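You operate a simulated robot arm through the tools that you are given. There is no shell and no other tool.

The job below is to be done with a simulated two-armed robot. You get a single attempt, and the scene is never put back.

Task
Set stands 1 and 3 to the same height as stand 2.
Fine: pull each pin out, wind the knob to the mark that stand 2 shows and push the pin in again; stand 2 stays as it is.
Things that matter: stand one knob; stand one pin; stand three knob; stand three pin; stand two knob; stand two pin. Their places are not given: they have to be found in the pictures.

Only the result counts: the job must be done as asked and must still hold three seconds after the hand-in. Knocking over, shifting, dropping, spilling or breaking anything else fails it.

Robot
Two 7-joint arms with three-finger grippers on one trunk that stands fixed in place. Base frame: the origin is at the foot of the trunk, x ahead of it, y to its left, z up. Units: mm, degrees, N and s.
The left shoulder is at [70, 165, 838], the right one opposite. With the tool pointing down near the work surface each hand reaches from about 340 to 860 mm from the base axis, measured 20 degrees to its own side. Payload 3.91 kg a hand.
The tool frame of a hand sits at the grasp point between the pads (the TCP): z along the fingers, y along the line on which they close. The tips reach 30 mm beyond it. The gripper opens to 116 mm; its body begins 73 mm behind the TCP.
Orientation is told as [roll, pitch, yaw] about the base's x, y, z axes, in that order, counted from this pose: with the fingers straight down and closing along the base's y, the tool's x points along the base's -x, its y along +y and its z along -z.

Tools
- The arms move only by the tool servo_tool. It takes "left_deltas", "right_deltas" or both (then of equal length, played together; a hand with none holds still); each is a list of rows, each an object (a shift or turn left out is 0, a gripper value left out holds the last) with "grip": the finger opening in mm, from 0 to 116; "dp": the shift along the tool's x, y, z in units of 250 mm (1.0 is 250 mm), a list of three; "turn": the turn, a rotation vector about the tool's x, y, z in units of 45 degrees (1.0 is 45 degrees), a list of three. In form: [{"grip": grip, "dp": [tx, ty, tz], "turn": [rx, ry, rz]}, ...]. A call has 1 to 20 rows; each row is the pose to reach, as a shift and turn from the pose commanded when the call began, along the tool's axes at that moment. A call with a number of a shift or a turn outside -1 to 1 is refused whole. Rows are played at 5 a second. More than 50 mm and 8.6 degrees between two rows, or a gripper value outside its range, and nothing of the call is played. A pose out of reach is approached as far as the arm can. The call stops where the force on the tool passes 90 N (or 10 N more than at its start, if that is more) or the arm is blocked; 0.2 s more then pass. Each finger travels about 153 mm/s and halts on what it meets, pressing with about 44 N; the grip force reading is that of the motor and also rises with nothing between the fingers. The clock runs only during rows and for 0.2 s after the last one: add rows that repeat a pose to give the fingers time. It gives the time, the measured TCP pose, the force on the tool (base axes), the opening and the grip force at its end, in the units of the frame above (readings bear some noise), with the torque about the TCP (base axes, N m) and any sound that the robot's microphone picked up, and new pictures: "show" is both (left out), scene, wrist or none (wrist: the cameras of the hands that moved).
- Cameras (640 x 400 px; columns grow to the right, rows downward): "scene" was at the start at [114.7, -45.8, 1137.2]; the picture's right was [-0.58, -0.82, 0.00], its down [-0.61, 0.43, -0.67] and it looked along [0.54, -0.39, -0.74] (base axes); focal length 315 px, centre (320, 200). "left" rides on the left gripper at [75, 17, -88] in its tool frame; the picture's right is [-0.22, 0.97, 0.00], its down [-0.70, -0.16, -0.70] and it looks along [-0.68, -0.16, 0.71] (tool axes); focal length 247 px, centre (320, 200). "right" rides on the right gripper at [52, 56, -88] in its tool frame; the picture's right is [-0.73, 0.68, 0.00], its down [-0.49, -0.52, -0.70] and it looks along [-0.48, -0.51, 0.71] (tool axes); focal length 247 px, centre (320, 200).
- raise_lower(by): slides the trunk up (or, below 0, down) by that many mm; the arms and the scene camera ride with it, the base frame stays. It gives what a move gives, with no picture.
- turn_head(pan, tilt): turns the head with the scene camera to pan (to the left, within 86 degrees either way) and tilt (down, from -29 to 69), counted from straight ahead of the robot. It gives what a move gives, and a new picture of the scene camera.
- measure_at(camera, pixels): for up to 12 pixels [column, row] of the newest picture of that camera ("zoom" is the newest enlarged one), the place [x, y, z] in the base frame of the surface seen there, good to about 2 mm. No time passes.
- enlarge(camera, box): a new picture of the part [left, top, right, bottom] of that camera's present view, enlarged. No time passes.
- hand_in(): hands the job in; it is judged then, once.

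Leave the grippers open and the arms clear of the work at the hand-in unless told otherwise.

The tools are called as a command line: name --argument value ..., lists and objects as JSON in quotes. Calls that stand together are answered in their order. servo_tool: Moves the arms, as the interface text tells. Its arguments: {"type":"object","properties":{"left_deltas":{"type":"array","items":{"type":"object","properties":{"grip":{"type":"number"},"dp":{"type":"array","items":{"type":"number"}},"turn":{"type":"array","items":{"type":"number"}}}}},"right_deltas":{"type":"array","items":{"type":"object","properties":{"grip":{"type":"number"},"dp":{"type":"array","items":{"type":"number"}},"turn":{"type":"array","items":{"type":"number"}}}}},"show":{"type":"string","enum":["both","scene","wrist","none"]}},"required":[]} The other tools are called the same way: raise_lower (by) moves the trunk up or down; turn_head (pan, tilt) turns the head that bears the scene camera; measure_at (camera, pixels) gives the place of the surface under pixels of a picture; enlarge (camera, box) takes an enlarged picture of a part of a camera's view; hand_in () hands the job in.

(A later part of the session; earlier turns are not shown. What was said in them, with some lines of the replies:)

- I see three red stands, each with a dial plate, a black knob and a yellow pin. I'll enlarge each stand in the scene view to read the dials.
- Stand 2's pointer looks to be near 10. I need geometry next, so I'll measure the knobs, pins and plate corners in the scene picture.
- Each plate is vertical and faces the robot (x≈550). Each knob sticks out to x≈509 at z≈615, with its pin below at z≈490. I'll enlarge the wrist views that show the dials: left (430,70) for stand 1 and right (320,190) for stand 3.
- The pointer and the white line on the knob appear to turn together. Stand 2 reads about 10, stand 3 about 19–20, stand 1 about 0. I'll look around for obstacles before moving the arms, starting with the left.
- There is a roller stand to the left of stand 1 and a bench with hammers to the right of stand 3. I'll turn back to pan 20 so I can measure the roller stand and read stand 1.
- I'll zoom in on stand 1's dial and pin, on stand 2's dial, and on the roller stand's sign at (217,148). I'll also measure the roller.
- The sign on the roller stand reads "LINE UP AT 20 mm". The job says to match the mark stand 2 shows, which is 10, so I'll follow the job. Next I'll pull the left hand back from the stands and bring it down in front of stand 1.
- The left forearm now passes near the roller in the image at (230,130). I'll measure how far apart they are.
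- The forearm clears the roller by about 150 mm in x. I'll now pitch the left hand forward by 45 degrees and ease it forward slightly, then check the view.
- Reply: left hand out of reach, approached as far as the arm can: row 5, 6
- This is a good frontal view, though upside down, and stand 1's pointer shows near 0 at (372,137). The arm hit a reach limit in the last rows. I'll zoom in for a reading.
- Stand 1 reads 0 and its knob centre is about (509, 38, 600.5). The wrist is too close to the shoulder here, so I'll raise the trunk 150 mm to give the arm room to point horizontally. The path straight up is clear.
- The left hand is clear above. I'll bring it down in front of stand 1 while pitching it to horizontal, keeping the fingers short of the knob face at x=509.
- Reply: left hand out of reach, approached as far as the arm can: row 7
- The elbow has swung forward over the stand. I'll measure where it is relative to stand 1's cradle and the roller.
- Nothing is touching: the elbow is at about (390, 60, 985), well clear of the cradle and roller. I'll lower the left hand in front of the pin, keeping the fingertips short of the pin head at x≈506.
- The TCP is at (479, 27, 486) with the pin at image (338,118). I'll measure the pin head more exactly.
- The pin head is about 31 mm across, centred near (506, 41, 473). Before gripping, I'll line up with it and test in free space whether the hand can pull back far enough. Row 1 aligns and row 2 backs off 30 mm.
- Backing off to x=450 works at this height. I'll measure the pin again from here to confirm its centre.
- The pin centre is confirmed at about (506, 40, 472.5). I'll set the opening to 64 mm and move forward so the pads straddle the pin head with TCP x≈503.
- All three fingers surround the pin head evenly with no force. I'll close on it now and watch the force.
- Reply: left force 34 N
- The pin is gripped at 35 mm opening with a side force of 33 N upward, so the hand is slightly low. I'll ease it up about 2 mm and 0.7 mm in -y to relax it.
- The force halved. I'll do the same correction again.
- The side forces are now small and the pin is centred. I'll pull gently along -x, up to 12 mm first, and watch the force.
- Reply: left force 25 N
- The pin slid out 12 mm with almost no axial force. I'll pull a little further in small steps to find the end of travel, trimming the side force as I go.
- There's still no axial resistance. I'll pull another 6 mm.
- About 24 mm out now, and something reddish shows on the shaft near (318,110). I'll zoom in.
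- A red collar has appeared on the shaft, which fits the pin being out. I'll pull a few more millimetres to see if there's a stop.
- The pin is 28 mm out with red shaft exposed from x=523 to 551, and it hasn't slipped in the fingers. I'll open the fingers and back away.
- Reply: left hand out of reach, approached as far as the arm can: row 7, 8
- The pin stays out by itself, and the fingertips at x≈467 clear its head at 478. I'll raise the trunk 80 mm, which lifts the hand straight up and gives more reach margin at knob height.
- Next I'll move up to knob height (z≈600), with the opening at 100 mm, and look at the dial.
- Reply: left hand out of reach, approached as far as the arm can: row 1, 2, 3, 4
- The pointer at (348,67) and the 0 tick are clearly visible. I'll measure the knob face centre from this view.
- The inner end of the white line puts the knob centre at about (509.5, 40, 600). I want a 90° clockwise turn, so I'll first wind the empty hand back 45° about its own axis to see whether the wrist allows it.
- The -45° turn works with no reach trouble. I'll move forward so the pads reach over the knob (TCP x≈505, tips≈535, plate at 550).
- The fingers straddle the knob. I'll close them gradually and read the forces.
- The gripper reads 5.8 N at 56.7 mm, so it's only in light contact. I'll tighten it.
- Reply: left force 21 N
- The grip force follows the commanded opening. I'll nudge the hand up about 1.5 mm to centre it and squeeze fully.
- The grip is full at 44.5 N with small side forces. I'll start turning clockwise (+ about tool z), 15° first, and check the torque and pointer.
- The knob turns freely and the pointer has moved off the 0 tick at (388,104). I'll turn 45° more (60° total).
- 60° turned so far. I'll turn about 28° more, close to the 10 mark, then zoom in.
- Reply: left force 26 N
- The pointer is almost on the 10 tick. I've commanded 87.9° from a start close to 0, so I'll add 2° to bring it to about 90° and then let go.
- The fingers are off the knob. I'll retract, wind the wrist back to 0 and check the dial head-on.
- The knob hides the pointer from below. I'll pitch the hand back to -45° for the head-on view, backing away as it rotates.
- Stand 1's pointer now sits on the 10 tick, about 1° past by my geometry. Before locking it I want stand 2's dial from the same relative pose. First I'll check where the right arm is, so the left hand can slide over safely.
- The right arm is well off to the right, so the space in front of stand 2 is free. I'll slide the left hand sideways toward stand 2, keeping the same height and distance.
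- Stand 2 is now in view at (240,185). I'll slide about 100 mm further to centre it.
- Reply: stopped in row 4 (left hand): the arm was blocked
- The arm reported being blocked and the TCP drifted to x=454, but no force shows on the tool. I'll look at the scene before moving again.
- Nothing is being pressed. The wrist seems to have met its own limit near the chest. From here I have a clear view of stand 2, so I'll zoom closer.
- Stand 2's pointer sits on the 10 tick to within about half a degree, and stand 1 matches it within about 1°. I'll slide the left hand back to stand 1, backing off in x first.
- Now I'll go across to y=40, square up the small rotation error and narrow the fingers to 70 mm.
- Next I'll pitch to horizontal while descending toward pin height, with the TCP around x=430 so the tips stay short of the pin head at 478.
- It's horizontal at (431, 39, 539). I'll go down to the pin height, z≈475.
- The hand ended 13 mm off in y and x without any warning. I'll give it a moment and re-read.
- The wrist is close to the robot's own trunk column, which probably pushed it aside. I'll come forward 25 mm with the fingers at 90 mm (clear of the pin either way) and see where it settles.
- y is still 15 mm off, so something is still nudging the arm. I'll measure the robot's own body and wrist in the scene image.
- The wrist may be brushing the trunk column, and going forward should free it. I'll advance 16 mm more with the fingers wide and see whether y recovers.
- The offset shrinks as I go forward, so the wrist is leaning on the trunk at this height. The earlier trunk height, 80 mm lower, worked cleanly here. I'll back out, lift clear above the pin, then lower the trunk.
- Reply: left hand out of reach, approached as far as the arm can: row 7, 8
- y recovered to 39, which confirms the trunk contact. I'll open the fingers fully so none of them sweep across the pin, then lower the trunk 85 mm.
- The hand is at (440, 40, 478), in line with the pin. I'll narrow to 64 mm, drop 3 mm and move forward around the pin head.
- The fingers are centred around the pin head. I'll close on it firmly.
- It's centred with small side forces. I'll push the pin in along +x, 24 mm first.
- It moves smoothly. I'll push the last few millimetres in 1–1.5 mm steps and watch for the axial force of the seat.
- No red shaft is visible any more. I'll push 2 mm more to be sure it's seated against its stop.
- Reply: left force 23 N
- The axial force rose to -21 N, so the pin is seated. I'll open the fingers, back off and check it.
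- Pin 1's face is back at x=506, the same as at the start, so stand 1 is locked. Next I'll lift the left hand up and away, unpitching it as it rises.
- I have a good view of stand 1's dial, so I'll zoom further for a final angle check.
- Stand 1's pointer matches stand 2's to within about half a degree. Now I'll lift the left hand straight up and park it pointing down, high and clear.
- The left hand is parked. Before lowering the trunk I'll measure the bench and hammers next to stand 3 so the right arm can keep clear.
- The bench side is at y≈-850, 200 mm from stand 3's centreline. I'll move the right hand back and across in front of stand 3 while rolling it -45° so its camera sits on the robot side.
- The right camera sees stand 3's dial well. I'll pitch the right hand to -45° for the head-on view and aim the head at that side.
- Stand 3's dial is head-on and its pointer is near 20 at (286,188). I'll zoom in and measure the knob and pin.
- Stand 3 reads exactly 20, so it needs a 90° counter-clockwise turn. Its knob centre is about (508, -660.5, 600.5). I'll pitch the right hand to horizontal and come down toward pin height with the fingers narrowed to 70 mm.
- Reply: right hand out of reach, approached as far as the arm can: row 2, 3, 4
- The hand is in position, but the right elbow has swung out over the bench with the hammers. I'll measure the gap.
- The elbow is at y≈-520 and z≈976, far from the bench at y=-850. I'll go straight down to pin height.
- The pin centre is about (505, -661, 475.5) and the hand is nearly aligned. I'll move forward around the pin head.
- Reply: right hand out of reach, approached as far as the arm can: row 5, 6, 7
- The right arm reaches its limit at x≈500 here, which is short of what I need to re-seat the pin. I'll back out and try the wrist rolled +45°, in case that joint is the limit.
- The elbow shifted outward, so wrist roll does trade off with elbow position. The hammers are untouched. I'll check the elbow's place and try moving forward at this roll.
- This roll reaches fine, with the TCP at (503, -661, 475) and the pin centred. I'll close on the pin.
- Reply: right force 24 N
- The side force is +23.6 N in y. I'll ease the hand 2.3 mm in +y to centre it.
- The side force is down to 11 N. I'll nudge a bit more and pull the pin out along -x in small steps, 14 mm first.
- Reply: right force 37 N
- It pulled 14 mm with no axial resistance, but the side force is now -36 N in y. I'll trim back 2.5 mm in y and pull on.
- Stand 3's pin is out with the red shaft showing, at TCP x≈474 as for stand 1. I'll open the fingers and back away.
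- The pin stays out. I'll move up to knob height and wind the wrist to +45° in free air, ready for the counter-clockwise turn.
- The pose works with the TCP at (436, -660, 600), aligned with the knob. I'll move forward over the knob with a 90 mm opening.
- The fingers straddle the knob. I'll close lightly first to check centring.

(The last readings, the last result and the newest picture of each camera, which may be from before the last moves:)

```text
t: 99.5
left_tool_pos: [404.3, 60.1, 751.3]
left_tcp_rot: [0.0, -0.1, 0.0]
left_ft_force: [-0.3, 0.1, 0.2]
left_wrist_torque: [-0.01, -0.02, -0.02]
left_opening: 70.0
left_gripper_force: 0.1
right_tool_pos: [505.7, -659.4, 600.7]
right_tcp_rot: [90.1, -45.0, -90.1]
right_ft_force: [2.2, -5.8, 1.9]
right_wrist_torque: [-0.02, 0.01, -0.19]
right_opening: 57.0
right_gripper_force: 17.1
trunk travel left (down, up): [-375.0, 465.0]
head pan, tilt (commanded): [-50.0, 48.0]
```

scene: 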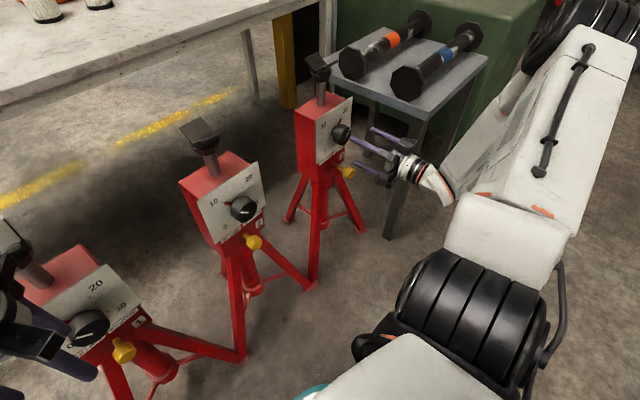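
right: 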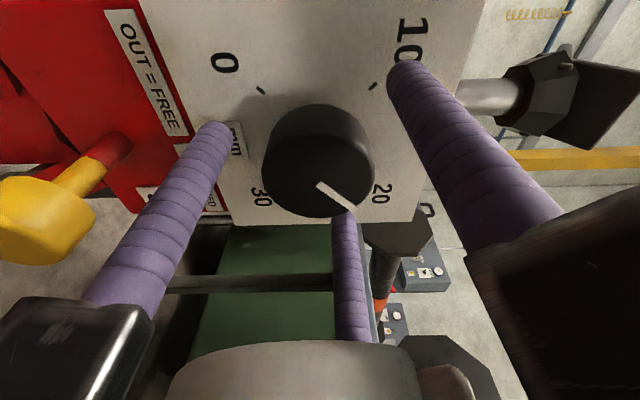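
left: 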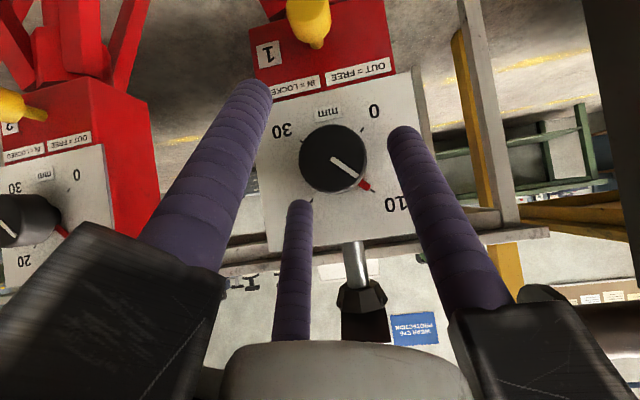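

It's well centred. I'll squeeze fully with a 0.5 mm trim and turn -15° counter-clockwise as a first check.

servo_tool --right_deltas '[{"dp": [-0.0014, -0.0014, 0], "grip": 25}, {"dp": [-0.0014, -0.0014, 0], "grip": 10}, {"dp": [-0.0014, -0.0014, 0], "grip": 8}, {"dp": [-0.0014, -0.0014, 0], "turn": [0, 0, -0.11]}, {"dp": [-0.0014, -0.0014, 0], "turn": [0, 0, -0.22]}, {"dp": [-0.0014, -0.0014, 0], "turn": [0, 0, -0.333]}, {"dp": [-0.0014, -0.0014, 0], "turn": [0, 0, -0.333]}]' --show "wrist"

```text
t: 101.2
left_tool_pos: [404.4, 60.9, 750.9]
left_tcp_rot: [0.0, -0.1, 0.0]
left_ft_force: [0.4, 0.2, 0.5]
left_wrist_torque: [0.0, 0.03, 0.01]
left_opening: 69.8
left_gripper_force: 0.0
right_tool_pos: [504.0, -658.4, 600.3]
right_tcp_rot: [89.9, -60.1, -90.0]
right_ft_force: [-2.3, -2.8, 3.7]
right_wrist_torque: [-0.08, -0.33, 0.27]
right_opening: 56.5
right_gripper_force: 43.7
trunk travel left (down, up): [-375.0, 465.0]
head pan, tilt (commanded): [-50.0, 48.0]
```

right: 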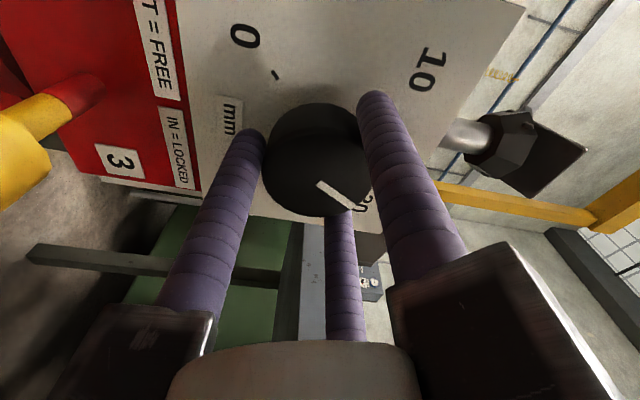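

The knob follows the hand. I'll turn 45° more.

servo_tool --right_deltas '[{"turn": [0, 0, -0.16]}, {"turn": [0, 0, -0.32]}, {"turn": [0, 0, -0.48]}, {"turn": [0, 0, -0.64]}, {"turn": [0, 0, -0.8]}, {"turn": [0, 0, -0.9]}, {"turn": [0, 0, -1.0]}, {"turn": [0, 0, -1.0]}]' --show "wrist"

```text
t: 103.0
left_tool_pos: [404.1, 61.0, 751.6]
left_tcp_rot: [0.1, 0.0, 0.0]
left_ft_force: [0.2, 0.2, 0.7]
left_wrist_torque: [0.0, 0.05, 0.02]
left_opening: 69.6
left_gripper_force: 0.0
right_tool_pos: [506.2, -659.0, 599.6]
right_tcp_rot: [-89.9, -74.9, 89.8]
right_ft_force: [-3.3, 7.0, -2.7]
right_wrist_torque: [-0.06, -0.15, 0.08]
right_opening: 56.1
right_gripper_force: 43.9
trunk travel left (down, up): [-375.0, 465.0]
head pan, tilt (commanded): [-50.0, 48.0]
```

right: 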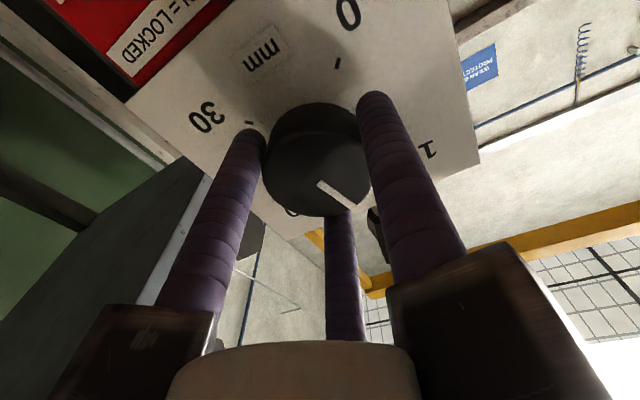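

Forces are small at 60° turned. I'll do the remaining 30°.

servo_tool --right_deltas '[{"turn": [0, 0, -0.14]}, {"turn": [0, 0, -0.28]}, {"turn": [0, 0, -0.42]}, {"turn": [0, 0, -0.55]}, {"turn": [0, 0, -0.667]}, {"turn": [0, 0, -0.667]}]' --show "wrist"

```text
t: 104.3
left_tool_pos: [404.8, 59.7, 750.9]
left_tcp_rot: [0.1, -0.1, 0.0]
left_ft_force: [0.2, 0.3, -0.2]
left_wrist_torque: [-0.01, -0.01, -0.02]
left_opening: 70.1
left_gripper_force: 0.0
right_tool_pos: [505.6, -660.7, 599.4]
right_tcp_rot: [-90.1, -45.0, 89.9]
right_ft_force: [-0.2, 0.2, -2.4]
right_wrist_torque: [-0.11, 0.62, 0.83]
right_opening: 55.7
right_gripper_force: 44.7
trunk travel left (down, up): [-375.0, 465.0]
head pan, tilt (commanded): [-50.0, 48.0]
```

right: 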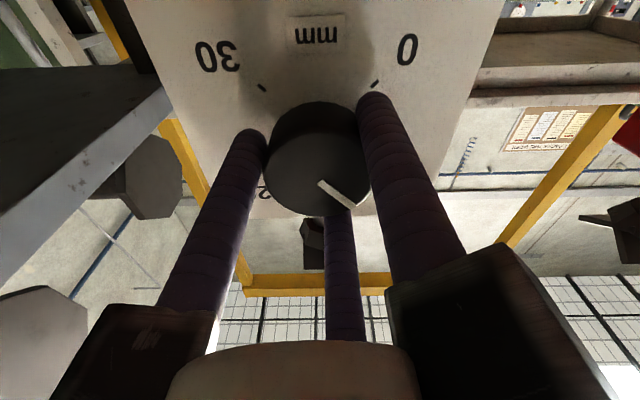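

90° turned with near-zero forces. I'll open the fingers and back off.

servo_tool --right_deltas '[{"grip": 30}, {"grip": 58}, {"grip": 75}, {"grip": 100}, {"grip": 100}, {"dp": [0, 0, -0.08]}, {"dp": [0, 0, -0.16]}, {"dp": [0, 0, -0.22]}, {"dp": [0, 0, -0.22]}]' --show "wrist"

```text
t: 106.3
left_tool_pos: [404.8, 60.4, 752.2]
left_tcp_rot: [0.0, -0.1, 0.1]
left_ft_force: [0.6, -0.1, 0.3]
left_wrist_torque: [-0.03, 0.0, -0.05]
left_opening: 69.9
left_gripper_force: 0.1
right_tool_pos: [449.5, -660.5, 600.0]
right_tcp_rot: [-89.9, -45.0, 89.8]
right_ft_force: [0.9, 0.3, -0.1]
right_wrist_torque: [-0.04, 0.0, -0.04]
right_opening: 100.0
right_gripper_force: 0.0
trunk travel left (down, up): [-375.0, 465.0]
head pan, tilt (commanded): [-50.0, 48.0]
```

right: 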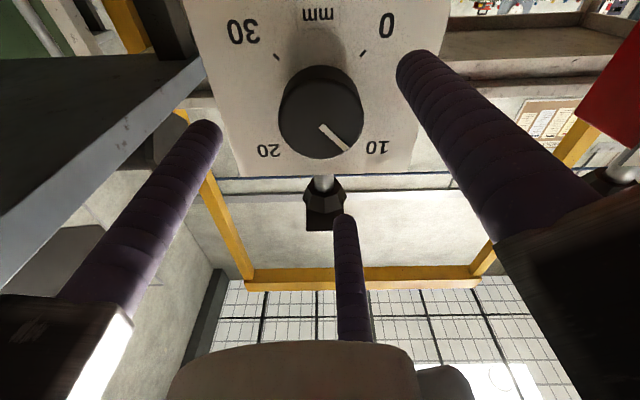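

Next I'll pitch the right hand back to -45° for the head-on check of stand 3's pointer.

servo_tool --right_deltas '[{"dp": [-0.02, -0.01, -0.03], "turn": [-0.11, 0.11, 0], "grip": 110}, {"dp": [-0.04, -0.02, -0.06], "turn": [-0.23, 0.23, 0]}, {"dp": [-0.06, -0.03, -0.08], "turn": [-0.35, 0.35, 0]}, {"dp": [-0.08, -0.035, -0.09], "turn": [-0.47, 0.47, 0]}, {"dp": [-0.1, -0.045, -0.092], "turn": [-0.59, 0.59, 0]}, {"dp": [-0.109, -0.05, -0.092], "turn": [-0.707, 0.707, 0]}, {"dp": [-0.109, -0.05, -0.092], "turn": [-0.707, 0.707, 0]}]' --show "both"

enlarge --camera "right" --box '[245, 95, 375, 225]'

```text
t: 108.0
left_tool_pos: [404.8, 60.8, 751.6]
left_tcp_rot: [-0.1, -0.1, 0.0]
left_ft_force: [-0.2, 0.3, 0.3]
left_wrist_torque: [0.03, -0.03, 0.01]
left_opening: 69.8
left_gripper_force: 0.0
right_tool_pos: [426.5, -649.0, 628.1]
right_tcp_rot: [-35.3, -29.9, 54.6]
right_ft_force: [0.3, -0.7, -0.1]
right_wrist_torque: [-0.01, 0.0, 0.03]
right_opening: 110.0
right_gripper_force: 0.1
trunk travel left (down, up): [-375.0, 465.0]
head pan, tilt (commanded): [-50.0, 48.0]
```

scene: 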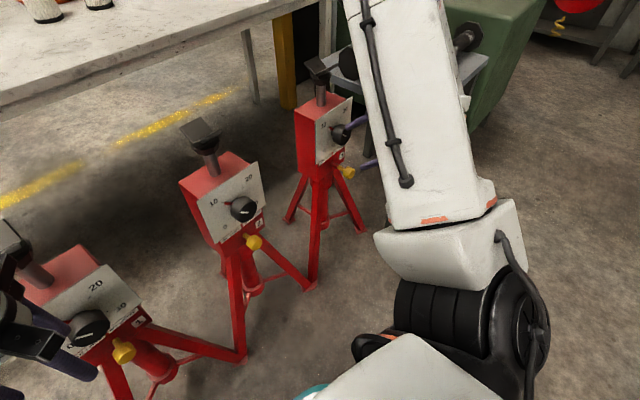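
right: 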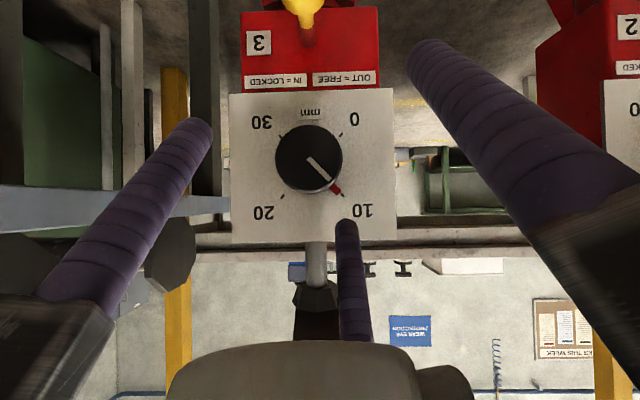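

```text
3.08 times, centred on (310, 160) of right
```

zoom: 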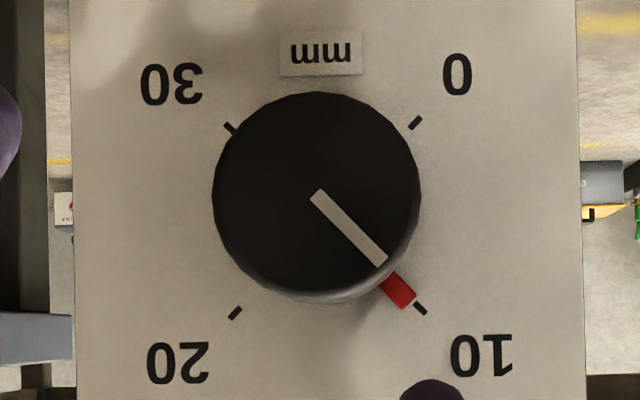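

Stand 3's pointer is at the 10 tick, perhaps 1–2° past. I'll zoom more to measure it precisely.

enlarge --camera "right" --box '[270, 125, 360, 205]'

measure_at --camera "right" --pixels '[[308, 158], [341, 135], [282, 196], [342, 195], [281, 137], [337, 190]]'

```text
5.00 times, centred on (315, 165) of right
```

zoom: 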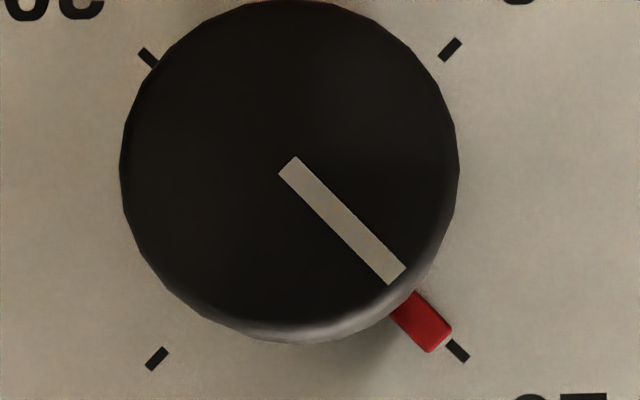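

```text
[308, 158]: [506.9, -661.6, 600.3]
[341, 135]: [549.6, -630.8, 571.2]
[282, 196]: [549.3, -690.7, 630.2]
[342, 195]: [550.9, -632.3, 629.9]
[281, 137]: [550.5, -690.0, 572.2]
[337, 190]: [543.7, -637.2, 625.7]
```

By my geometry stand 3 sits about 1.6° past the tick (≈10.2), about 0.2 mm more than stand 2. The pin is still out, so I'll trim it. First I'll pitch back to horizontal in front of the knob.

servo_tool --right_deltas '[{"dp": [0.013, 0.0035, 0.012], "turn": [0.11, -0.11, 0], "grip": 80}, {"dp": [0.031, 0.008, 0.028], "turn": [0.23, -0.23, 0]}, {"dp": [0.049, 0.013, 0.043], "turn": [0.35, -0.35, 0]}, {"dp": [0.057, 0.009, 0.072], "turn": [0.47, -0.47, 0]}, {"dp": [0.052, -0.007, 0.111], "turn": [0.59, -0.59, 0]}, {"dp": [0.0415, -0.0235, 0.1455], "turn": [0.707, -0.707, 0]}, {"dp": [0.0415, -0.0235, 0.1455], "turn": [0.707, -0.707, 0], "grip": 90}]' --show "wrist"

```text
t: 109.5
left_tool_pos: [405.1, 59.8, 752.0]
left_tcp_rot: [0.0, -0.1, 0.0]
left_ft_force: [-0.4, 0.0, 0.0]
left_wrist_torque: [-0.01, 0.05, 0.02]
left_opening: 70.0
left_gripper_force: 0.0
right_tool_pos: [451.1, -661.7, 600.2]
right_tcp_rot: [-90.1, -45.1, 89.9]
right_ft_force: [0.3, 0.1, 0.3]
right_wrist_torque: [0.01, -0.03, 0.0]
right_opening: 89.9
right_gripper_force: 0.1
trunk travel left (down, up): [-375.0, 465.0]
head pan, tilt (commanded): [-50.0, 48.0]
```

right: 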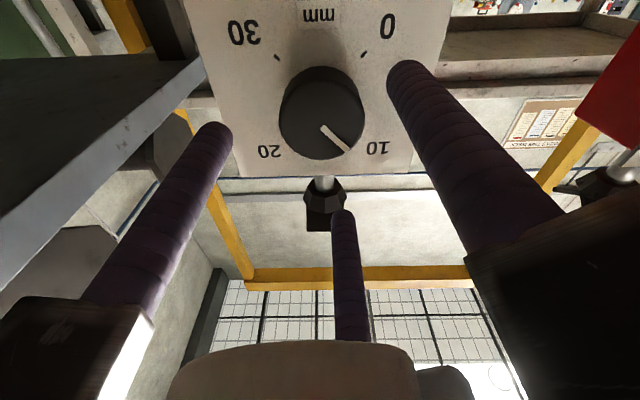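

Now forward over the knob, first rolling +9° in the air so there's room for the counter-clockwise trim.

servo_tool --right_deltas '[{"turn": [0, 0, 0.1]}, {"turn": [0, 0, 0.2]}, {"dp": [0, 0.003, 0.06], "turn": [0, 0, 0.2]}, {"dp": [0, 0.003, 0.12], "turn": [0, 0, 0.2]}, {"dp": [0, 0.003, 0.18], "turn": [0, 0, 0.2]}, {"dp": [0, 0.003, 0.216], "turn": [0, 0, 0.2]}, {"dp": [0, 0.003, 0.216], "turn": [0, 0, 0.2], "grip": 70}, {"dp": [0, 0.003, 0.216], "turn": [0, 0, 0.2], "grip": 55}, {"dp": [0, 0.003, 0.216], "turn": [0, 0, 0.2], "grip": 40}, {"dp": [0, 0.003, 0.216], "turn": [0, 0, 0.2], "grip": 40}]' --show "none"

```text
t: 111.8
left_tool_pos: [404.8, 60.8, 750.9]
left_tcp_rot: [0.0, -0.1, 0.0]
left_ft_force: [0.6, 1.0, 0.4]
left_wrist_torque: [-0.02, -0.01, 0.04]
left_opening: 70.0
left_gripper_force: 0.0
right_tool_pos: [505.4, -660.1, 600.3]
right_tcp_rot: [-90.0, -54.0, 90.0]
right_ft_force: [-0.1, 3.3, -2.2]
right_wrist_torque: [-0.01, 0.07, 0.36]
right_opening: 54.6
right_gripper_force: 45.4
trunk travel left (down, up): [-375.0, 465.0]
head pan, tilt (commanded): [-50.0, 48.0]
```

The grip is well centred. I'll squeeze and turn 3.5° counter-clockwise, allowing about 1.5° of lost motion, then release and back off.

servo_tool --right_deltas '[{"grip": 8}, {"grip": 8}, {"turn": [0, 0, -0.03], "grip": 8}, {"turn": [0, 0, -0.06]}, {"turn": [0, 0, -0.078]}, {"turn": [0, 0, -0.078]}, {"turn": [0, 0, -0.078], "grip": 30}, {"turn": [0, 0, -0.078], "grip": 56}, {"turn": [0, 0, -0.078], "grip": 75}, {"turn": [0, 0, -0.078], "grip": 95}, {"turn": [0, 0, -0.078], "grip": 100}]' --show "none"

```text
t: 114.2
left_tool_pos: [405.2, 60.3, 752.0]
left_tcp_rot: [0.0, -0.1, 0.1]
left_ft_force: [1.0, -0.4, -0.4]
left_wrist_torque: [0.02, -0.02, 0.01]
left_opening: 69.9
left_gripper_force: 0.0
right_tool_pos: [504.8, -660.4, 600.1]
right_tcp_rot: [-89.9, -50.5, 89.9]
right_ft_force: [0.1, 0.4, -0.9]
right_wrist_torque: [0.02, -0.02, -0.01]
right_opening: 100.1
right_gripper_force: 0.0
trunk travel left (down, up): [-375.0, 465.0]
head pan, tilt (commanded): [-50.0, 48.0]
```

I'll back off and roll to the viewing angle, then pitch up for the head-on check.

servo_tool --right_deltas '[{"dp": [0, 0, -0.08]}, {"dp": [0, 0, -0.16]}, {"dp": [0, 0, -0.218]}, {"dp": [0, 0, -0.218], "turn": [0, 0, -0.122]}, {"dp": [0, 0, -0.218], "turn": [0, 0, -0.122]}]' --show "none"

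servo_tool --right_deltas '[{"dp": [-0.02, -0.01, -0.03], "turn": [-0.11, 0.11, 0], "grip": 110}, {"dp": [-0.04, -0.02, -0.06], "turn": [-0.23, 0.23, 0]}, {"dp": [-0.06, -0.03, -0.08], "turn": [-0.35, 0.35, 0]}, {"dp": [-0.08, -0.035, -0.09], "turn": [-0.47, 0.47, 0]}, {"dp": [-0.1, -0.045, -0.092], "turn": [-0.59, 0.59, 0]}, {"dp": [-0.109, -0.05, -0.092], "turn": [-0.707, 0.707, 0]}, {"dp": [-0.109, -0.05, -0.092], "turn": [-0.707, 0.707, 0]}]' --show "wrist"

enlarge --camera "right" --box '[270, 125, 360, 205]'

```text
t: 115.3
left_tool_pos: [403.7, 59.9, 751.0]
left_tcp_rot: [0.0, -0.1, 0.0]
left_ft_force: [0.0, 0.4, 0.9]
left_wrist_torque: [-0.02, 0.02, 0.02]
left_opening: 69.9
left_gripper_force: 0.0
right_tool_pos: [449.3, -659.5, 599.7]
right_tcp_rot: [-89.9, -45.0, 90.0]
right_ft_force: [0.2, -0.2, -1.0]
right_wrist_torque: [-0.01, 0.0, 0.0]
right_opening: 99.8
right_gripper_force: 0.1
trunk travel left (down, up): [-375.0, 465.0]
head pan, tilt (commanded): [-50.0, 48.0]
```

```text
t: 117.0
left_tool_pos: [404.2, 60.7, 751.0]
left_tcp_rot: [0.0, -0.1, 0.0]
left_ft_force: [0.0, 0.5, -0.1]
left_wrist_torque: [-0.01, 0.05, -0.01]
left_opening: 69.8
left_gripper_force: 0.1
right_tool_pos: [426.5, -652.2, 628.4]
right_tcp_rot: [-35.2, -29.9, 54.5]
right_ft_force: [0.0, -0.6, 0.3]
right_wrist_torque: [-0.02, 0.02, -0.05]
right_opening: 110.0
right_gripper_force: 0.1
trunk travel left (down, up): [-375.0, 465.0]
head pan, tilt (commanded): [-50.0, 48.0]
```

right: 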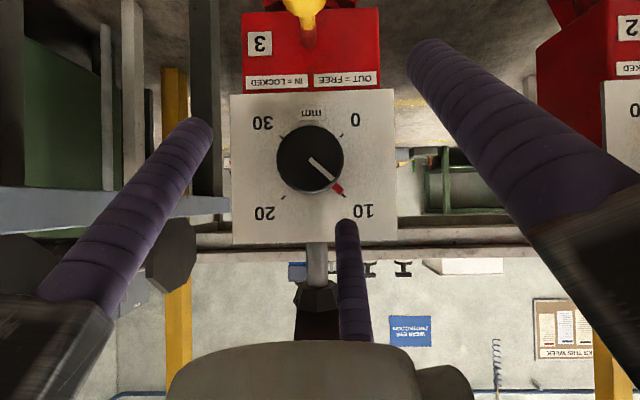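

```text
5.00 times, centred on (315, 165) of right
```

zoom: 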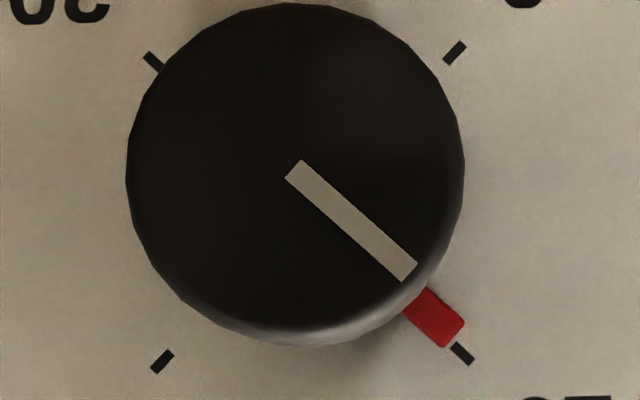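

The pointer moved a little back. I'll zoom tighter on the pointer and tick to judge it.

enlarge --camera "right" --box '[322, 172, 354, 204]'

enlarge --camera "right" --box '[275, 125, 350, 200]'

```text
12.50 times, centred on (338, 188) of right
```

zoom: 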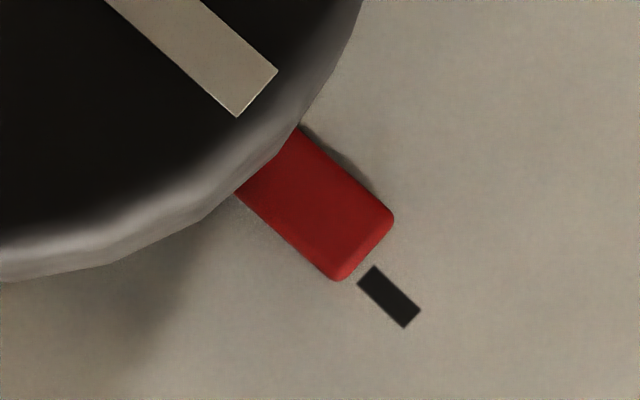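

```text
5.33 times, centred on (312, 162) of right
```

zoom: 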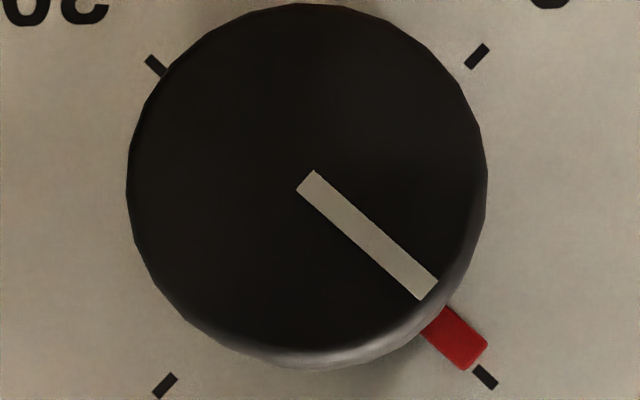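

Stand 3 now sits within about 1.5° of the tick (≈9.85) and about 0.1 mm from stand 2, which is good. Next comes the pin, so I'll pitch to horizontal and descend toward it.

servo_tool --right_deltas '[{"dp": [0.016, 0.011, 0.019], "turn": [0.11, -0.11, 0], "grip": 70}, {"dp": [0.04, 0.028, 0.048], "turn": [0.23, -0.23, 0]}, {"dp": [0.072, 0.051, 0.086], "turn": [0.35, -0.35, 0]}, {"dp": [0.104, 0.073, 0.125], "turn": [0.47, -0.47, 0]}, {"dp": [0.125, 0.085, 0.178], "turn": [0.59, -0.59, 0]}, {"dp": [0.138, 0.09, 0.222], "turn": [0.707, -0.707, 0]}, {"dp": [0.133, 0.0855, 0.23], "turn": [0.707, -0.707, 0]}, {"dp": [0.133, 0.0855, 0.23], "turn": [0.707, -0.707, 0]}]' --show "both"

```text
t: 118.8
left_tool_pos: [404.2, 60.7, 752.3]
left_tcp_rot: [-0.1, 0.0, 0.0]
left_ft_force: [-0.1, -0.6, 1.0]
left_wrist_torque: [-0.02, 0.04, -0.02]
left_opening: 69.9
left_gripper_force: 0.0
right_tool_pos: [440.4, -658.4, 559.1]
right_tcp_rot: [-90.0, -45.0, 89.8]
right_ft_force: [0.5, 1.0, -0.2]
right_wrist_torque: [-0.01, -0.01, -0.01]
right_opening: 69.9
right_gripper_force: 0.0
trunk travel left (down, up): [-375.0, 465.0]
head pan, tilt (commanded): [-50.0, 48.0]
```

scene: 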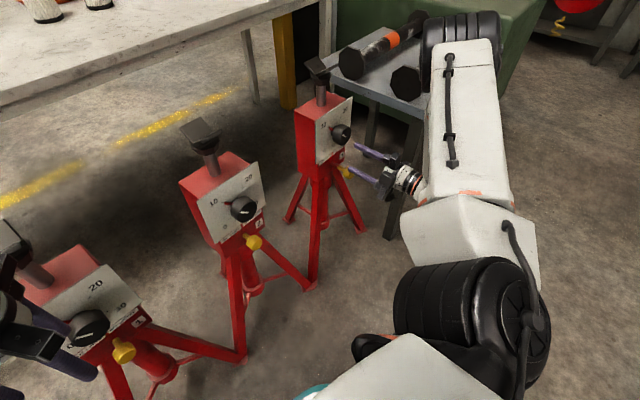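
right: 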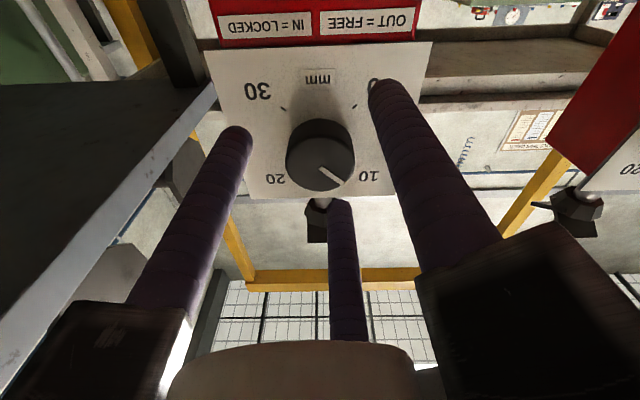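

I'll roll the wrist to 0° (this roll had the better reach), then descend to the pin height at x≈436.

servo_tool --right_deltas '[{"dp": [0, 0, -0.016], "turn": [0, 0, 0.17]}, {"dp": [0, 0, -0.016], "turn": [0, 0, 0.34]}, {"dp": [0, 0, -0.016], "turn": [0, 0, 0.51]}, {"dp": [0, 0, -0.016], "turn": [0, 0, 0.68]}, {"dp": [0, 0, -0.016], "turn": [0, 0, 0.85]}, {"dp": [0, 0, -0.016], "turn": [0, 0, 1.0]}, {"dp": [0.08, 0.076, -0.016], "turn": [0, 0, 1.0]}, {"dp": [0.16, 0.152, -0.016], "turn": [0, 0, 1.0]}, {"dp": [0.244, 0.231, -0.016], "turn": [0, 0, 1.0]}, {"dp": [0.244, 0.231, -0.016], "turn": [0, 0, 1.0]}]' --show "wrist"

measure_at --camera "right" --pixels '[[325, 125], [325, 135], [310, 130], [340, 120], [320, 145]]'

```text
t: 121.0
left_tool_pos: [404.9, 60.7, 751.5]
left_tcp_rot: [0.0, -0.2, 0.1]
left_ft_force: [0.7, 0.1, 0.3]
left_wrist_torque: [-0.01, 0.01, -0.03]
left_opening: 70.0
left_gripper_force: 0.1
right_tool_pos: [435.8, -660.7, 474.6]
right_tcp_rot: [-29.2, -89.9, 29.0]
right_ft_force: [0.7, -0.8, -0.3]
right_wrist_torque: [0.02, -0.03, 0.0]
right_opening: 69.9
right_gripper_force: 0.2
trunk travel left (down, up): [-375.0, 465.0]
head pan, tilt (commanded): [-50.0, 48.0]
```

right: 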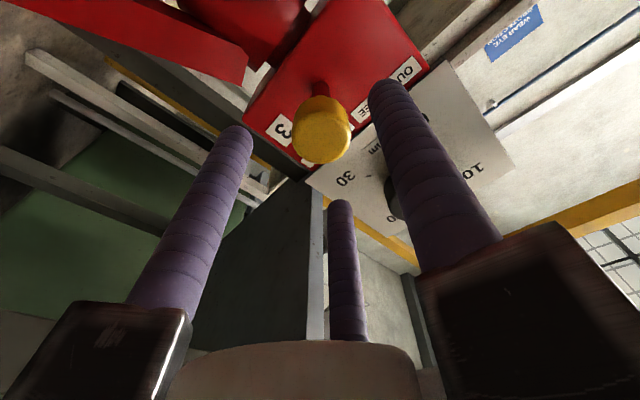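

```text
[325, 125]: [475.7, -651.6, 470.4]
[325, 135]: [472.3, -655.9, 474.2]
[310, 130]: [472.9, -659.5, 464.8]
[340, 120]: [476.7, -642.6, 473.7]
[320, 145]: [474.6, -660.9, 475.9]
```

It's aligned at (436, -661, 475) with the pin face at x≈475. I'll move forward around it and close.

servo_tool --right_deltas '[{"dp": [0, 0, 0.05], "grip": 64}, {"dp": [0, 0, 0.1]}, {"dp": [0, 0, 0.145]}, {"dp": [0, 0, 0.145]}, {"dp": [0, 0, 0.145], "grip": 45}, {"dp": [0, 0, 0.145], "grip": 36}, {"dp": [0, 0, 0.145], "grip": 20}, {"dp": [0, 0, 0.145], "grip": 0}, {"dp": [0, 0, 0.145], "grip": 0}]' --show "wrist"

```text
t: 123.0
left_tool_pos: [404.9, 61.3, 751.1]
left_tcp_rot: [0.1, -0.2, 0.1]
left_ft_force: [-0.2, 0.0, -0.5]
left_wrist_torque: [-0.03, -0.01, -0.02]
left_opening: 70.1
left_gripper_force: 0.0
right_tool_pos: [472.8, -659.6, 475.1]
right_tcp_rot: [12.7, -89.9, -12.6]
right_ft_force: [0.2, 14.1, -3.1]
right_wrist_torque: [0.15, -0.09, 0.19]
right_opening: 35.0
right_gripper_force: 45.3
trunk travel left (down, up): [-375.0, 465.0]
head pan, tilt (commanded): [-50.0, 48.0]
```

right: 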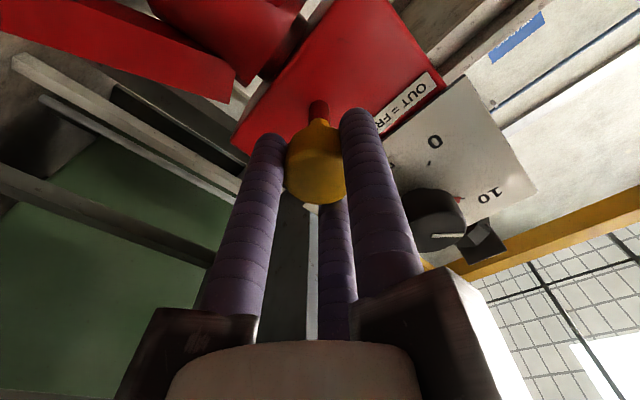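

The pin is gripped. I'll trim +1 mm in y and push it in, 22 mm first.

servo_tool --right_deltas '[{"dp": [0, 0.004, 0]}, {"dp": [0, 0.004, 0.02]}, {"dp": [0, 0.004, 0.04]}, {"dp": [0, 0.004, 0.06]}, {"dp": [0, 0.004, 0.08]}, {"dp": [0, 0.004, 0.09]}, {"dp": [0, 0.004, 0.09]}]' --show "none"

```text
t: 124.5
left_tool_pos: [403.7, 61.8, 750.8]
left_tcp_rot: [0.1, -0.1, 0.0]
left_ft_force: [-0.5, -1.0, -0.7]
left_wrist_torque: [0.03, 0.02, 0.03]
left_opening: 69.7
left_gripper_force: 0.1
right_tool_pos: [497.1, -658.6, 475.6]
right_tcp_rot: [-4.4, -90.0, 4.5]
right_ft_force: [1.7, 14.9, -4.9]
right_wrist_torque: [0.34, 0.3, 0.3]
right_opening: 34.9
right_gripper_force: 45.0
trunk travel left (down, up): [-375.0, 465.0]
head pan, tilt (commanded): [-50.0, 48.0]
```

It slides smoothly. I'll push the rest in small steps until the seat's axial force appears.

servo_tool --right_deltas '[{"dp": [0, 0.004, 0.008]}, {"dp": [0, 0.004, 0.016]}, {"dp": [0, 0.004, 0.024]}, {"dp": [0, 0.004, 0.024]}]' --show "none"

```text
t: 125.5
left_tool_pos: [404.7, 59.3, 750.6]
left_tcp_rot: [0.0, -0.1, 0.0]
left_ft_force: [0.3, -0.1, -0.2]
left_wrist_torque: [0.04, -0.02, -0.04]
left_opening: 69.9
left_gripper_force: 0.2
right_tool_pos: [502.3, -660.3, 474.6]
right_tcp_rot: [-16.6, -89.8, 16.4]
right_ft_force: [3.3, 2.2, -5.4]
right_wrist_torque: [-0.23, -0.26, 0.01]
right_opening: 34.5
right_gripper_force: 45.5
trunk travel left (down, up): [-375.0, 465.0]
head pan, tilt (commanded): [-50.0, 48.0]
```

servo_tool --right_deltas '[{"dp": [0, 0, 0.005]}, {"dp": [0, 0, 0.01]}, {"dp": [0, 0, 0.01]}]' --show "none"

```text
t: 126.3
left_tool_pos: [403.9, 61.3, 751.6]
left_tcp_rot: [0.0, -0.2, 0.1]
left_ft_force: [0.2, -0.1, 0.2]
left_wrist_torque: [0.01, 0.03, 0.05]
left_opening: 69.8
left_gripper_force: 0.0
right_tool_pos: [501.7, -659.5, 475.6]
right_tcp_rot: [0.7, -89.9, -0.9]
right_ft_force: [-14.4, -9.8, 1.8]
right_wrist_torque: [0.15, -0.1, 0.12]
right_opening: 34.6
right_gripper_force: 44.9
trunk travel left (down, up): [-375.0, 465.0]
head pan, tilt (commanded): [-50.0, 48.0]
```

The axial force rose to -14 N, so the pin is against its seat. I'll give it one last 0.75 mm press, then open and back off.

servo_tool --right_deltas '[{"dp": [0, 0, 0.003]}, {"dp": [0, 0, 0.003]}, {"dp": [0, 0, 0.003], "grip": 40}, {"dp": [0, 0, 0.003], "grip": 56}, {"dp": [0, 0, 0.003], "grip": 70}, {"dp": [0, 0, 0.003], "grip": 70}, {"dp": [0, 0, -0.08]}, {"dp": [0, 0, -0.16]}, {"dp": [0, 0, -0.21]}, {"dp": [0, 0, -0.21]}]' --show "both"

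measure_at --camera "right" --pixels '[[325, 115], [325, 125], [310, 120], [340, 115], [320, 130]]'

enlarge --camera "right" --box '[240, 40, 440, 220]'

```text
t: 128.6
left_tool_pos: [403.8, 60.2, 750.2]
left_tcp_rot: [-0.1, -0.1, 0.1]
left_ft_force: [-0.6, -0.6, 0.3]
left_wrist_torque: [-0.01, 0.01, -0.02]
left_opening: 69.9
left_gripper_force: 0.0
right_tool_pos: [453.0, -656.8, 476.0]
right_tcp_rot: [-68.3, -90.0, 68.2]
right_ft_force: [0.2, 0.0, -0.5]
right_wrist_torque: [0.0, 0.01, -0.02]
right_opening: 69.7
right_gripper_force: 0.0
trunk travel left (down, up): [-375.0, 465.0]
head pan, tilt (commanded): [-50.0, 48.0]
```

scene: 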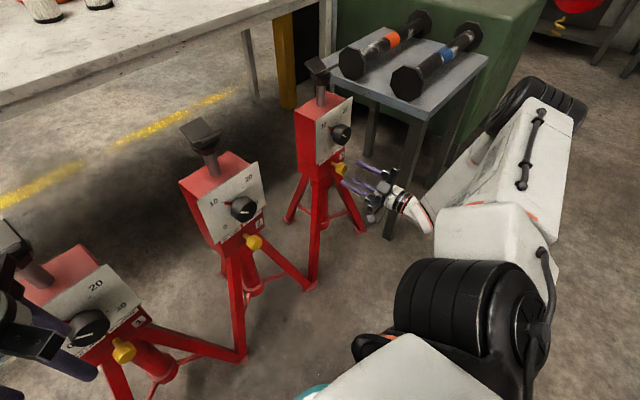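
right: 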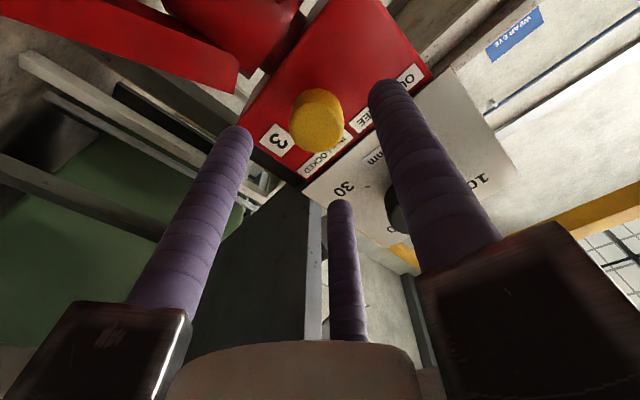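

```text
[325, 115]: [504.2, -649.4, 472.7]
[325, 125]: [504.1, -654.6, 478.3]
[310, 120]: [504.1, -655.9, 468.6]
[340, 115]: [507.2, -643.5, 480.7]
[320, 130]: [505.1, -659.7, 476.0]
```

```text
2.22 times, centred on (340, 130) of right
```

zoom: 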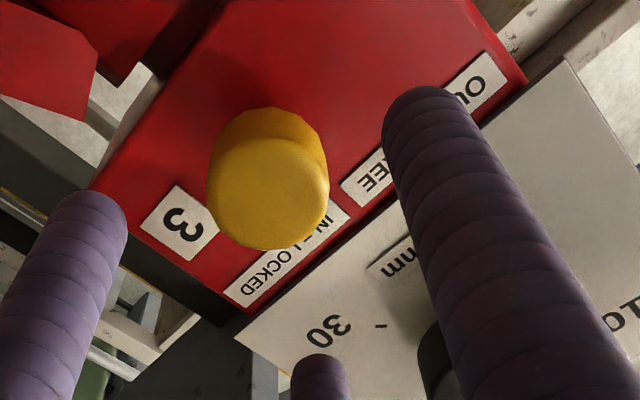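

Pin 3's face is back at x≈504.3, the same as at the start, so stand 3 is locked. I'll rise and roll back for one last head-on check on the way out.

servo_tool --right_deltas '[{"dp": [-0.1, -0.003, -0.01], "turn": [0, 0, 0]}, {"dp": [-0.25, -0.007, -0.012], "turn": [0, 0, -0.16]}, {"dp": [-0.4, -0.012, -0.012], "turn": [0, 0, -0.33]}, {"dp": [-0.495, -0.014, -0.012], "turn": [0, 0, -0.5]}, {"dp": [-0.495, -0.014, -0.012], "turn": [0, 0, -0.67]}, {"dp": [-0.495, -0.014, -0.012], "turn": [0, 0, -0.84]}, {"dp": [-0.495, -0.014, -0.012], "turn": [0, 0, -1.0]}, {"dp": [-0.495, -0.014, -0.012], "turn": [0, 0, -1.0]}]' --show "none"

servo_tool --right_deltas '[{"dp": [-0.02, -0.01, -0.03], "turn": [-0.11, 0.11, 0], "grip": 110}, {"dp": [-0.04, -0.02, -0.06], "turn": [-0.23, 0.23, 0]}, {"dp": [-0.06, -0.03, -0.08], "turn": [-0.35, 0.35, 0]}, {"dp": [-0.08, -0.035, -0.09], "turn": [-0.47, 0.47, 0]}, {"dp": [-0.1, -0.045, -0.092], "turn": [-0.59, 0.59, 0]}, {"dp": [-0.109, -0.05, -0.092], "turn": [-0.707, 0.707, 0]}, {"dp": [-0.109, -0.05, -0.092], "turn": [-0.707, 0.707, 0]}]' --show "wrist"

enlarge --camera "right" --box '[250, 110, 370, 220]'

```text
t: 130.3
left_tool_pos: [403.4, 61.1, 750.9]
left_tcp_rot: [0.0, -0.2, 0.0]
left_ft_force: [-0.2, -1.0, -0.9]
left_wrist_torque: [-0.02, -0.01, -0.03]
left_opening: 70.2
left_gripper_force: 0.1
right_tool_pos: [447.5, -661.9, 600.5]
right_tcp_rot: [-90.0, -44.9, 89.9]
right_ft_force: [0.0, 0.0, -0.1]
right_wrist_torque: [0.01, 0.01, -0.01]
right_opening: 70.0
right_gripper_force: 0.0
trunk travel left (down, up): [-375.0, 465.0]
head pan, tilt (commanded): [-50.0, 48.0]
```

```text
t: 131.9
left_tool_pos: [405.4, 61.2, 751.7]
left_tcp_rot: [0.0, -0.2, 0.0]
left_ft_force: [0.1, -0.2, 0.2]
left_wrist_torque: [0.0, 0.0, -0.01]
left_opening: 70.0
left_gripper_force: 0.1
right_tool_pos: [424.8, -651.0, 628.1]
right_tcp_rot: [-35.2, -29.8, 54.5]
right_ft_force: [0.0, -0.1, 0.2]
right_wrist_torque: [0.03, 0.01, 0.0]
right_opening: 110.0
right_gripper_force: 0.0
trunk travel left (down, up): [-375.0, 465.0]
head pan, tilt (commanded): [-50.0, 48.0]
```

right: 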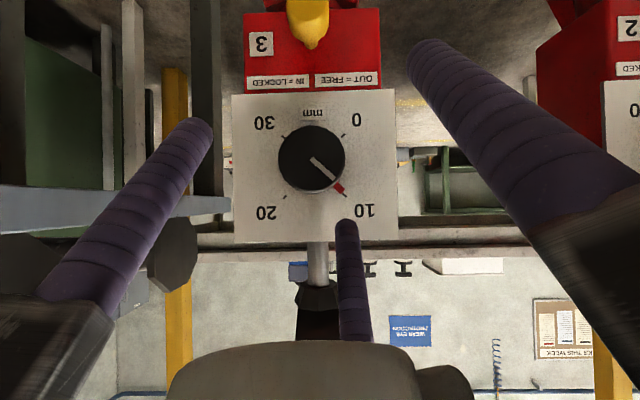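

```text
3.64 times, centred on (310, 165) of right
```

zoom: 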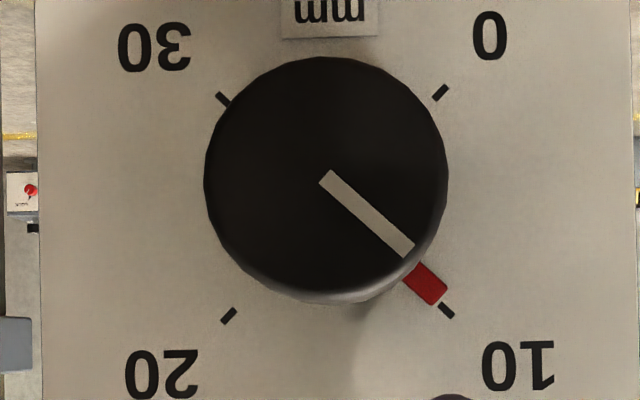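

Stand 3 holds on the 10 mark, locked. I'll lift the right hand up and away, pointing down again.

servo_tool --right_deltas '[{"dp": [-0.06, -0.015, -0.07], "turn": [-0.09, 0.09, 0]}, {"dp": [-0.12, -0.03, -0.14], "turn": [-0.18, 0.18, 0]}, {"dp": [-0.18, -0.045, -0.21], "turn": [-0.27, 0.27, 0]}, {"dp": [-0.24, -0.06, -0.28], "turn": [-0.36, 0.36, 0]}, {"dp": [-0.3, -0.075, -0.35], "turn": [-0.45, 0.45, 0]}, {"dp": [-0.36, -0.09, -0.42], "turn": [-0.54, 0.54, 0]}, {"dp": [-0.42, -0.105, -0.49], "turn": [-0.63, 0.63, 0]}, {"dp": [-0.46, -0.12, -0.552], "turn": [-0.707, 0.707, 0]}, {"dp": [-0.46, -0.12, -0.552], "turn": [-0.707, 0.707, 0], "grip": 116}]' --show "scene"

```text
t: 133.9
left_tool_pos: [404.0, 60.3, 752.2]
left_tcp_rot: [0.0, -0.1, 0.0]
left_ft_force: [0.3, -0.4, 0.2]
left_wrist_torque: [0.02, 0.01, 0.03]
left_opening: 69.7
left_gripper_force: 0.0
right_tool_pos: [399.4, -591.7, 798.0]
right_tcp_rot: [0.1, 0.1, 45.0]
right_ft_force: [0.1, 0.2, -0.8]
right_wrist_torque: [0.0, 0.01, 0.01]
right_opening: 116.1
right_gripper_force: 0.1
trunk travel left (down, up): [-375.0, 465.0]
head pan, tilt (commanded): [-50.0, 48.0]
```

scene: 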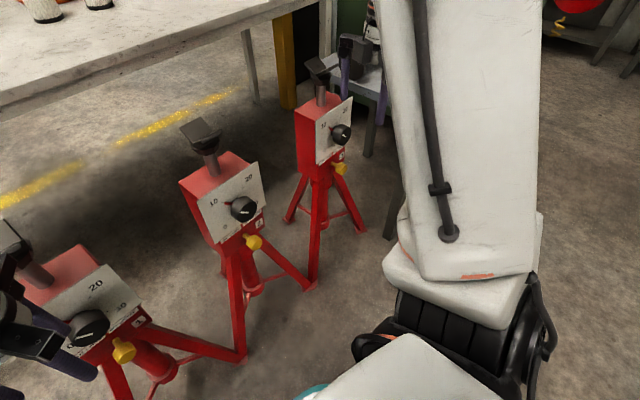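

Both stands are done. I'll lift the left hand a bit, open it fully, and take a final look at everything.

servo_tool --left_deltas '[{"dp": [0.03, 0, -0.1], "grip": 116}, {"dp": [0.06, 0, -0.2]}, {"dp": [0.06, 0, -0.3]}, {"dp": [0.06, 0, -0.3]}]' --show "none"

turn_head --pan -15 --tilt 45

```text
t: 134.9
left_tool_pos: [390.0, 60.5, 826.1]
left_tcp_rot: [-0.2, -0.1, 0.0]
left_ft_force: [-0.4, 0.6, 0.7]
left_wrist_torque: [0.0, -0.01, -0.02]
left_opening: 116.2
left_gripper_force: 0.0
right_tool_pos: [399.7, -591.7, 797.6]
right_tcp_rot: [0.1, -0.1, 45.0]
right_ft_force: [0.4, 1.1, 0.5]
right_wrist_torque: [0.01, 0.01, -0.01]
right_opening: 116.1
right_gripper_force: 0.0
trunk travel left (down, up): [-375.0, 465.0]
head pan, tilt (commanded): [-50.0, 48.0]
```

```text
t: 136.0
left_tool_pos: [388.9, 59.6, 826.4]
left_tcp_rot: [0.0, -0.1, 0.0]
left_ft_force: [-0.3, 0.9, -0.5]
left_wrist_torque: [-0.02, 0.01, 0.0]
left_opening: 116.0
left_gripper_force: 0.0
right_tool_pos: [400.5, -591.2, 799.3]
right_tcp_rot: [0.0, 0.0, 45.1]
right_ft_force: [-0.3, 0.4, 0.3]
right_wrist_torque: [-0.03, 0.03, 0.0]
right_opening: 115.9
right_gripper_force: 0.1
trunk travel left (down, up): [-375.0, 465.0]
head pan, tilt (commanded): [-15.0, 45.0]
```

scene: 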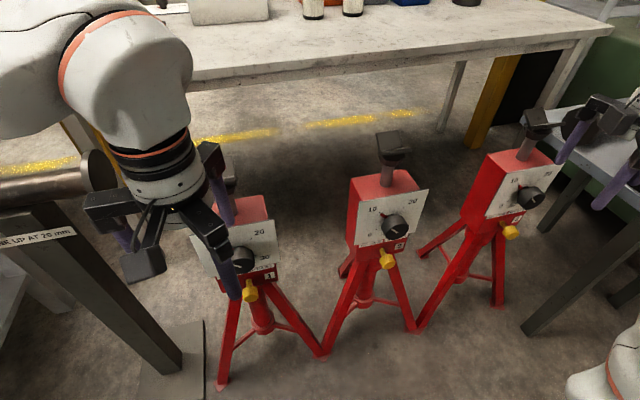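

I'll zoom on each dial and compare the cradle heights.

enlarge --camera "scene" --box '[340, 170, 440, 270]'

enlarge --camera "scene" --box '[470, 140, 570, 240]'

enlarge --camera "scene" --box '[190, 190, 300, 310]'

measure_at --camera "scene" --pixels '[[392, 139], [538, 117], [388, 259], [511, 232], [250, 290], [396, 222], [531, 192], [243, 255], [425, 192], [270, 222]]'

```text
4.00 times, centred on (390, 220) of scene
```

zoom: 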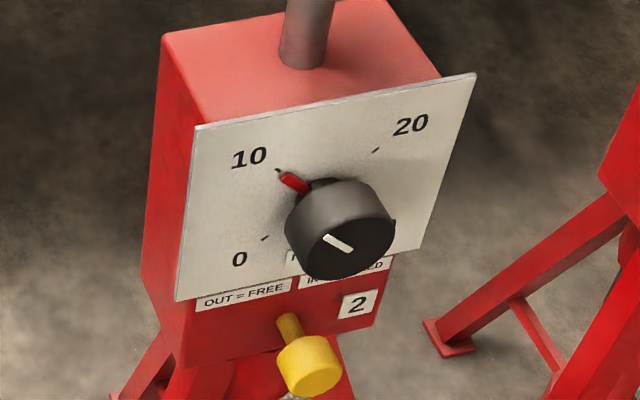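

```text
4.00 times, centred on (520, 190) of scene
```

zoom: 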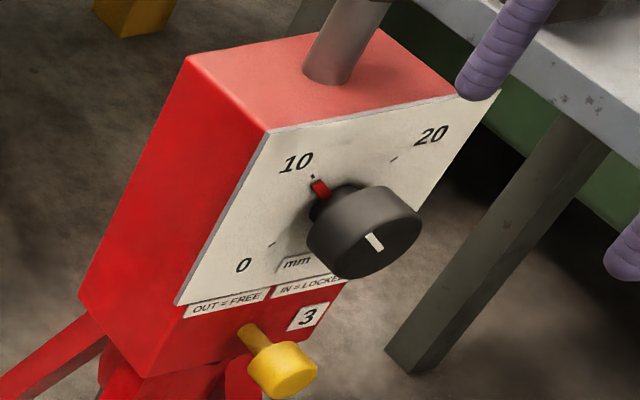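

```text
3.33 times, centred on (245, 250) of scene
```

zoom: 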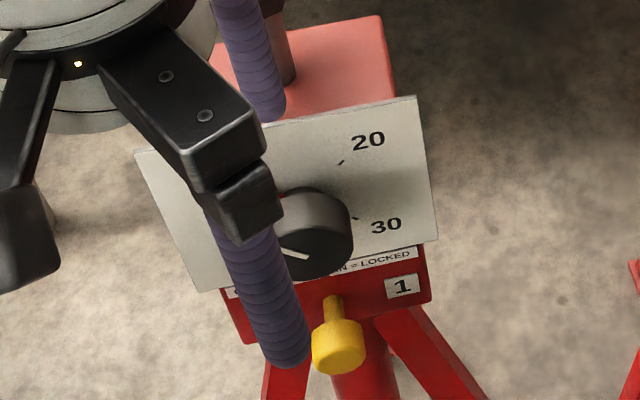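

```text
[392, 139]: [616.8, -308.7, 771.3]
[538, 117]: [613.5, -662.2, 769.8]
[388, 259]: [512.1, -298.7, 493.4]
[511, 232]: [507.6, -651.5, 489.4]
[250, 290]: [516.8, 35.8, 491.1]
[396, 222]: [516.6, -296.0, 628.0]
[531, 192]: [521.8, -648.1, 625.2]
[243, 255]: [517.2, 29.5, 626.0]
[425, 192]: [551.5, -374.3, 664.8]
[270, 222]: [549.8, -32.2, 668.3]
```

All three dials read 10 and all pins are in. The cradles of stands 2 and 3 are at the same height (771 and 770 mm). Nothing else has moved, the grippers are open and the arms are clear, so I'm handing in.

hand_in

```text
The job is handed in.
```

I set stands 1 and 3 to 10, the mark stand 2 shows, pushed both pins back in until they seated, and handed the job in. I didn't touch stand 2.

| Stand | Before | After | Pin |
|---|---|---|---|
| 1 | 0 | about 9.9 | in, seated |
| 2 | about 10 | unchanged | in |
| 3 | 20 | about 9.85 | in, seated |

These are my own readings from head-on pictures, good to about 0.1 mm. The cradles of stands 2 and 3 measured 771 mm and 770 mm high. I couldn't check stand 1's cradle height at the end because the left hand was in the way, so its match rests on the dial.

A sign on the roller stand beside stand 1 says "LINE UP AT 20 mm". That conflicts with stand 2's mark, and I followed your instruction to match stand 2.

At the end the grippers were open, both arms were clear of the stands, and I saw nothing else knocked or moved.
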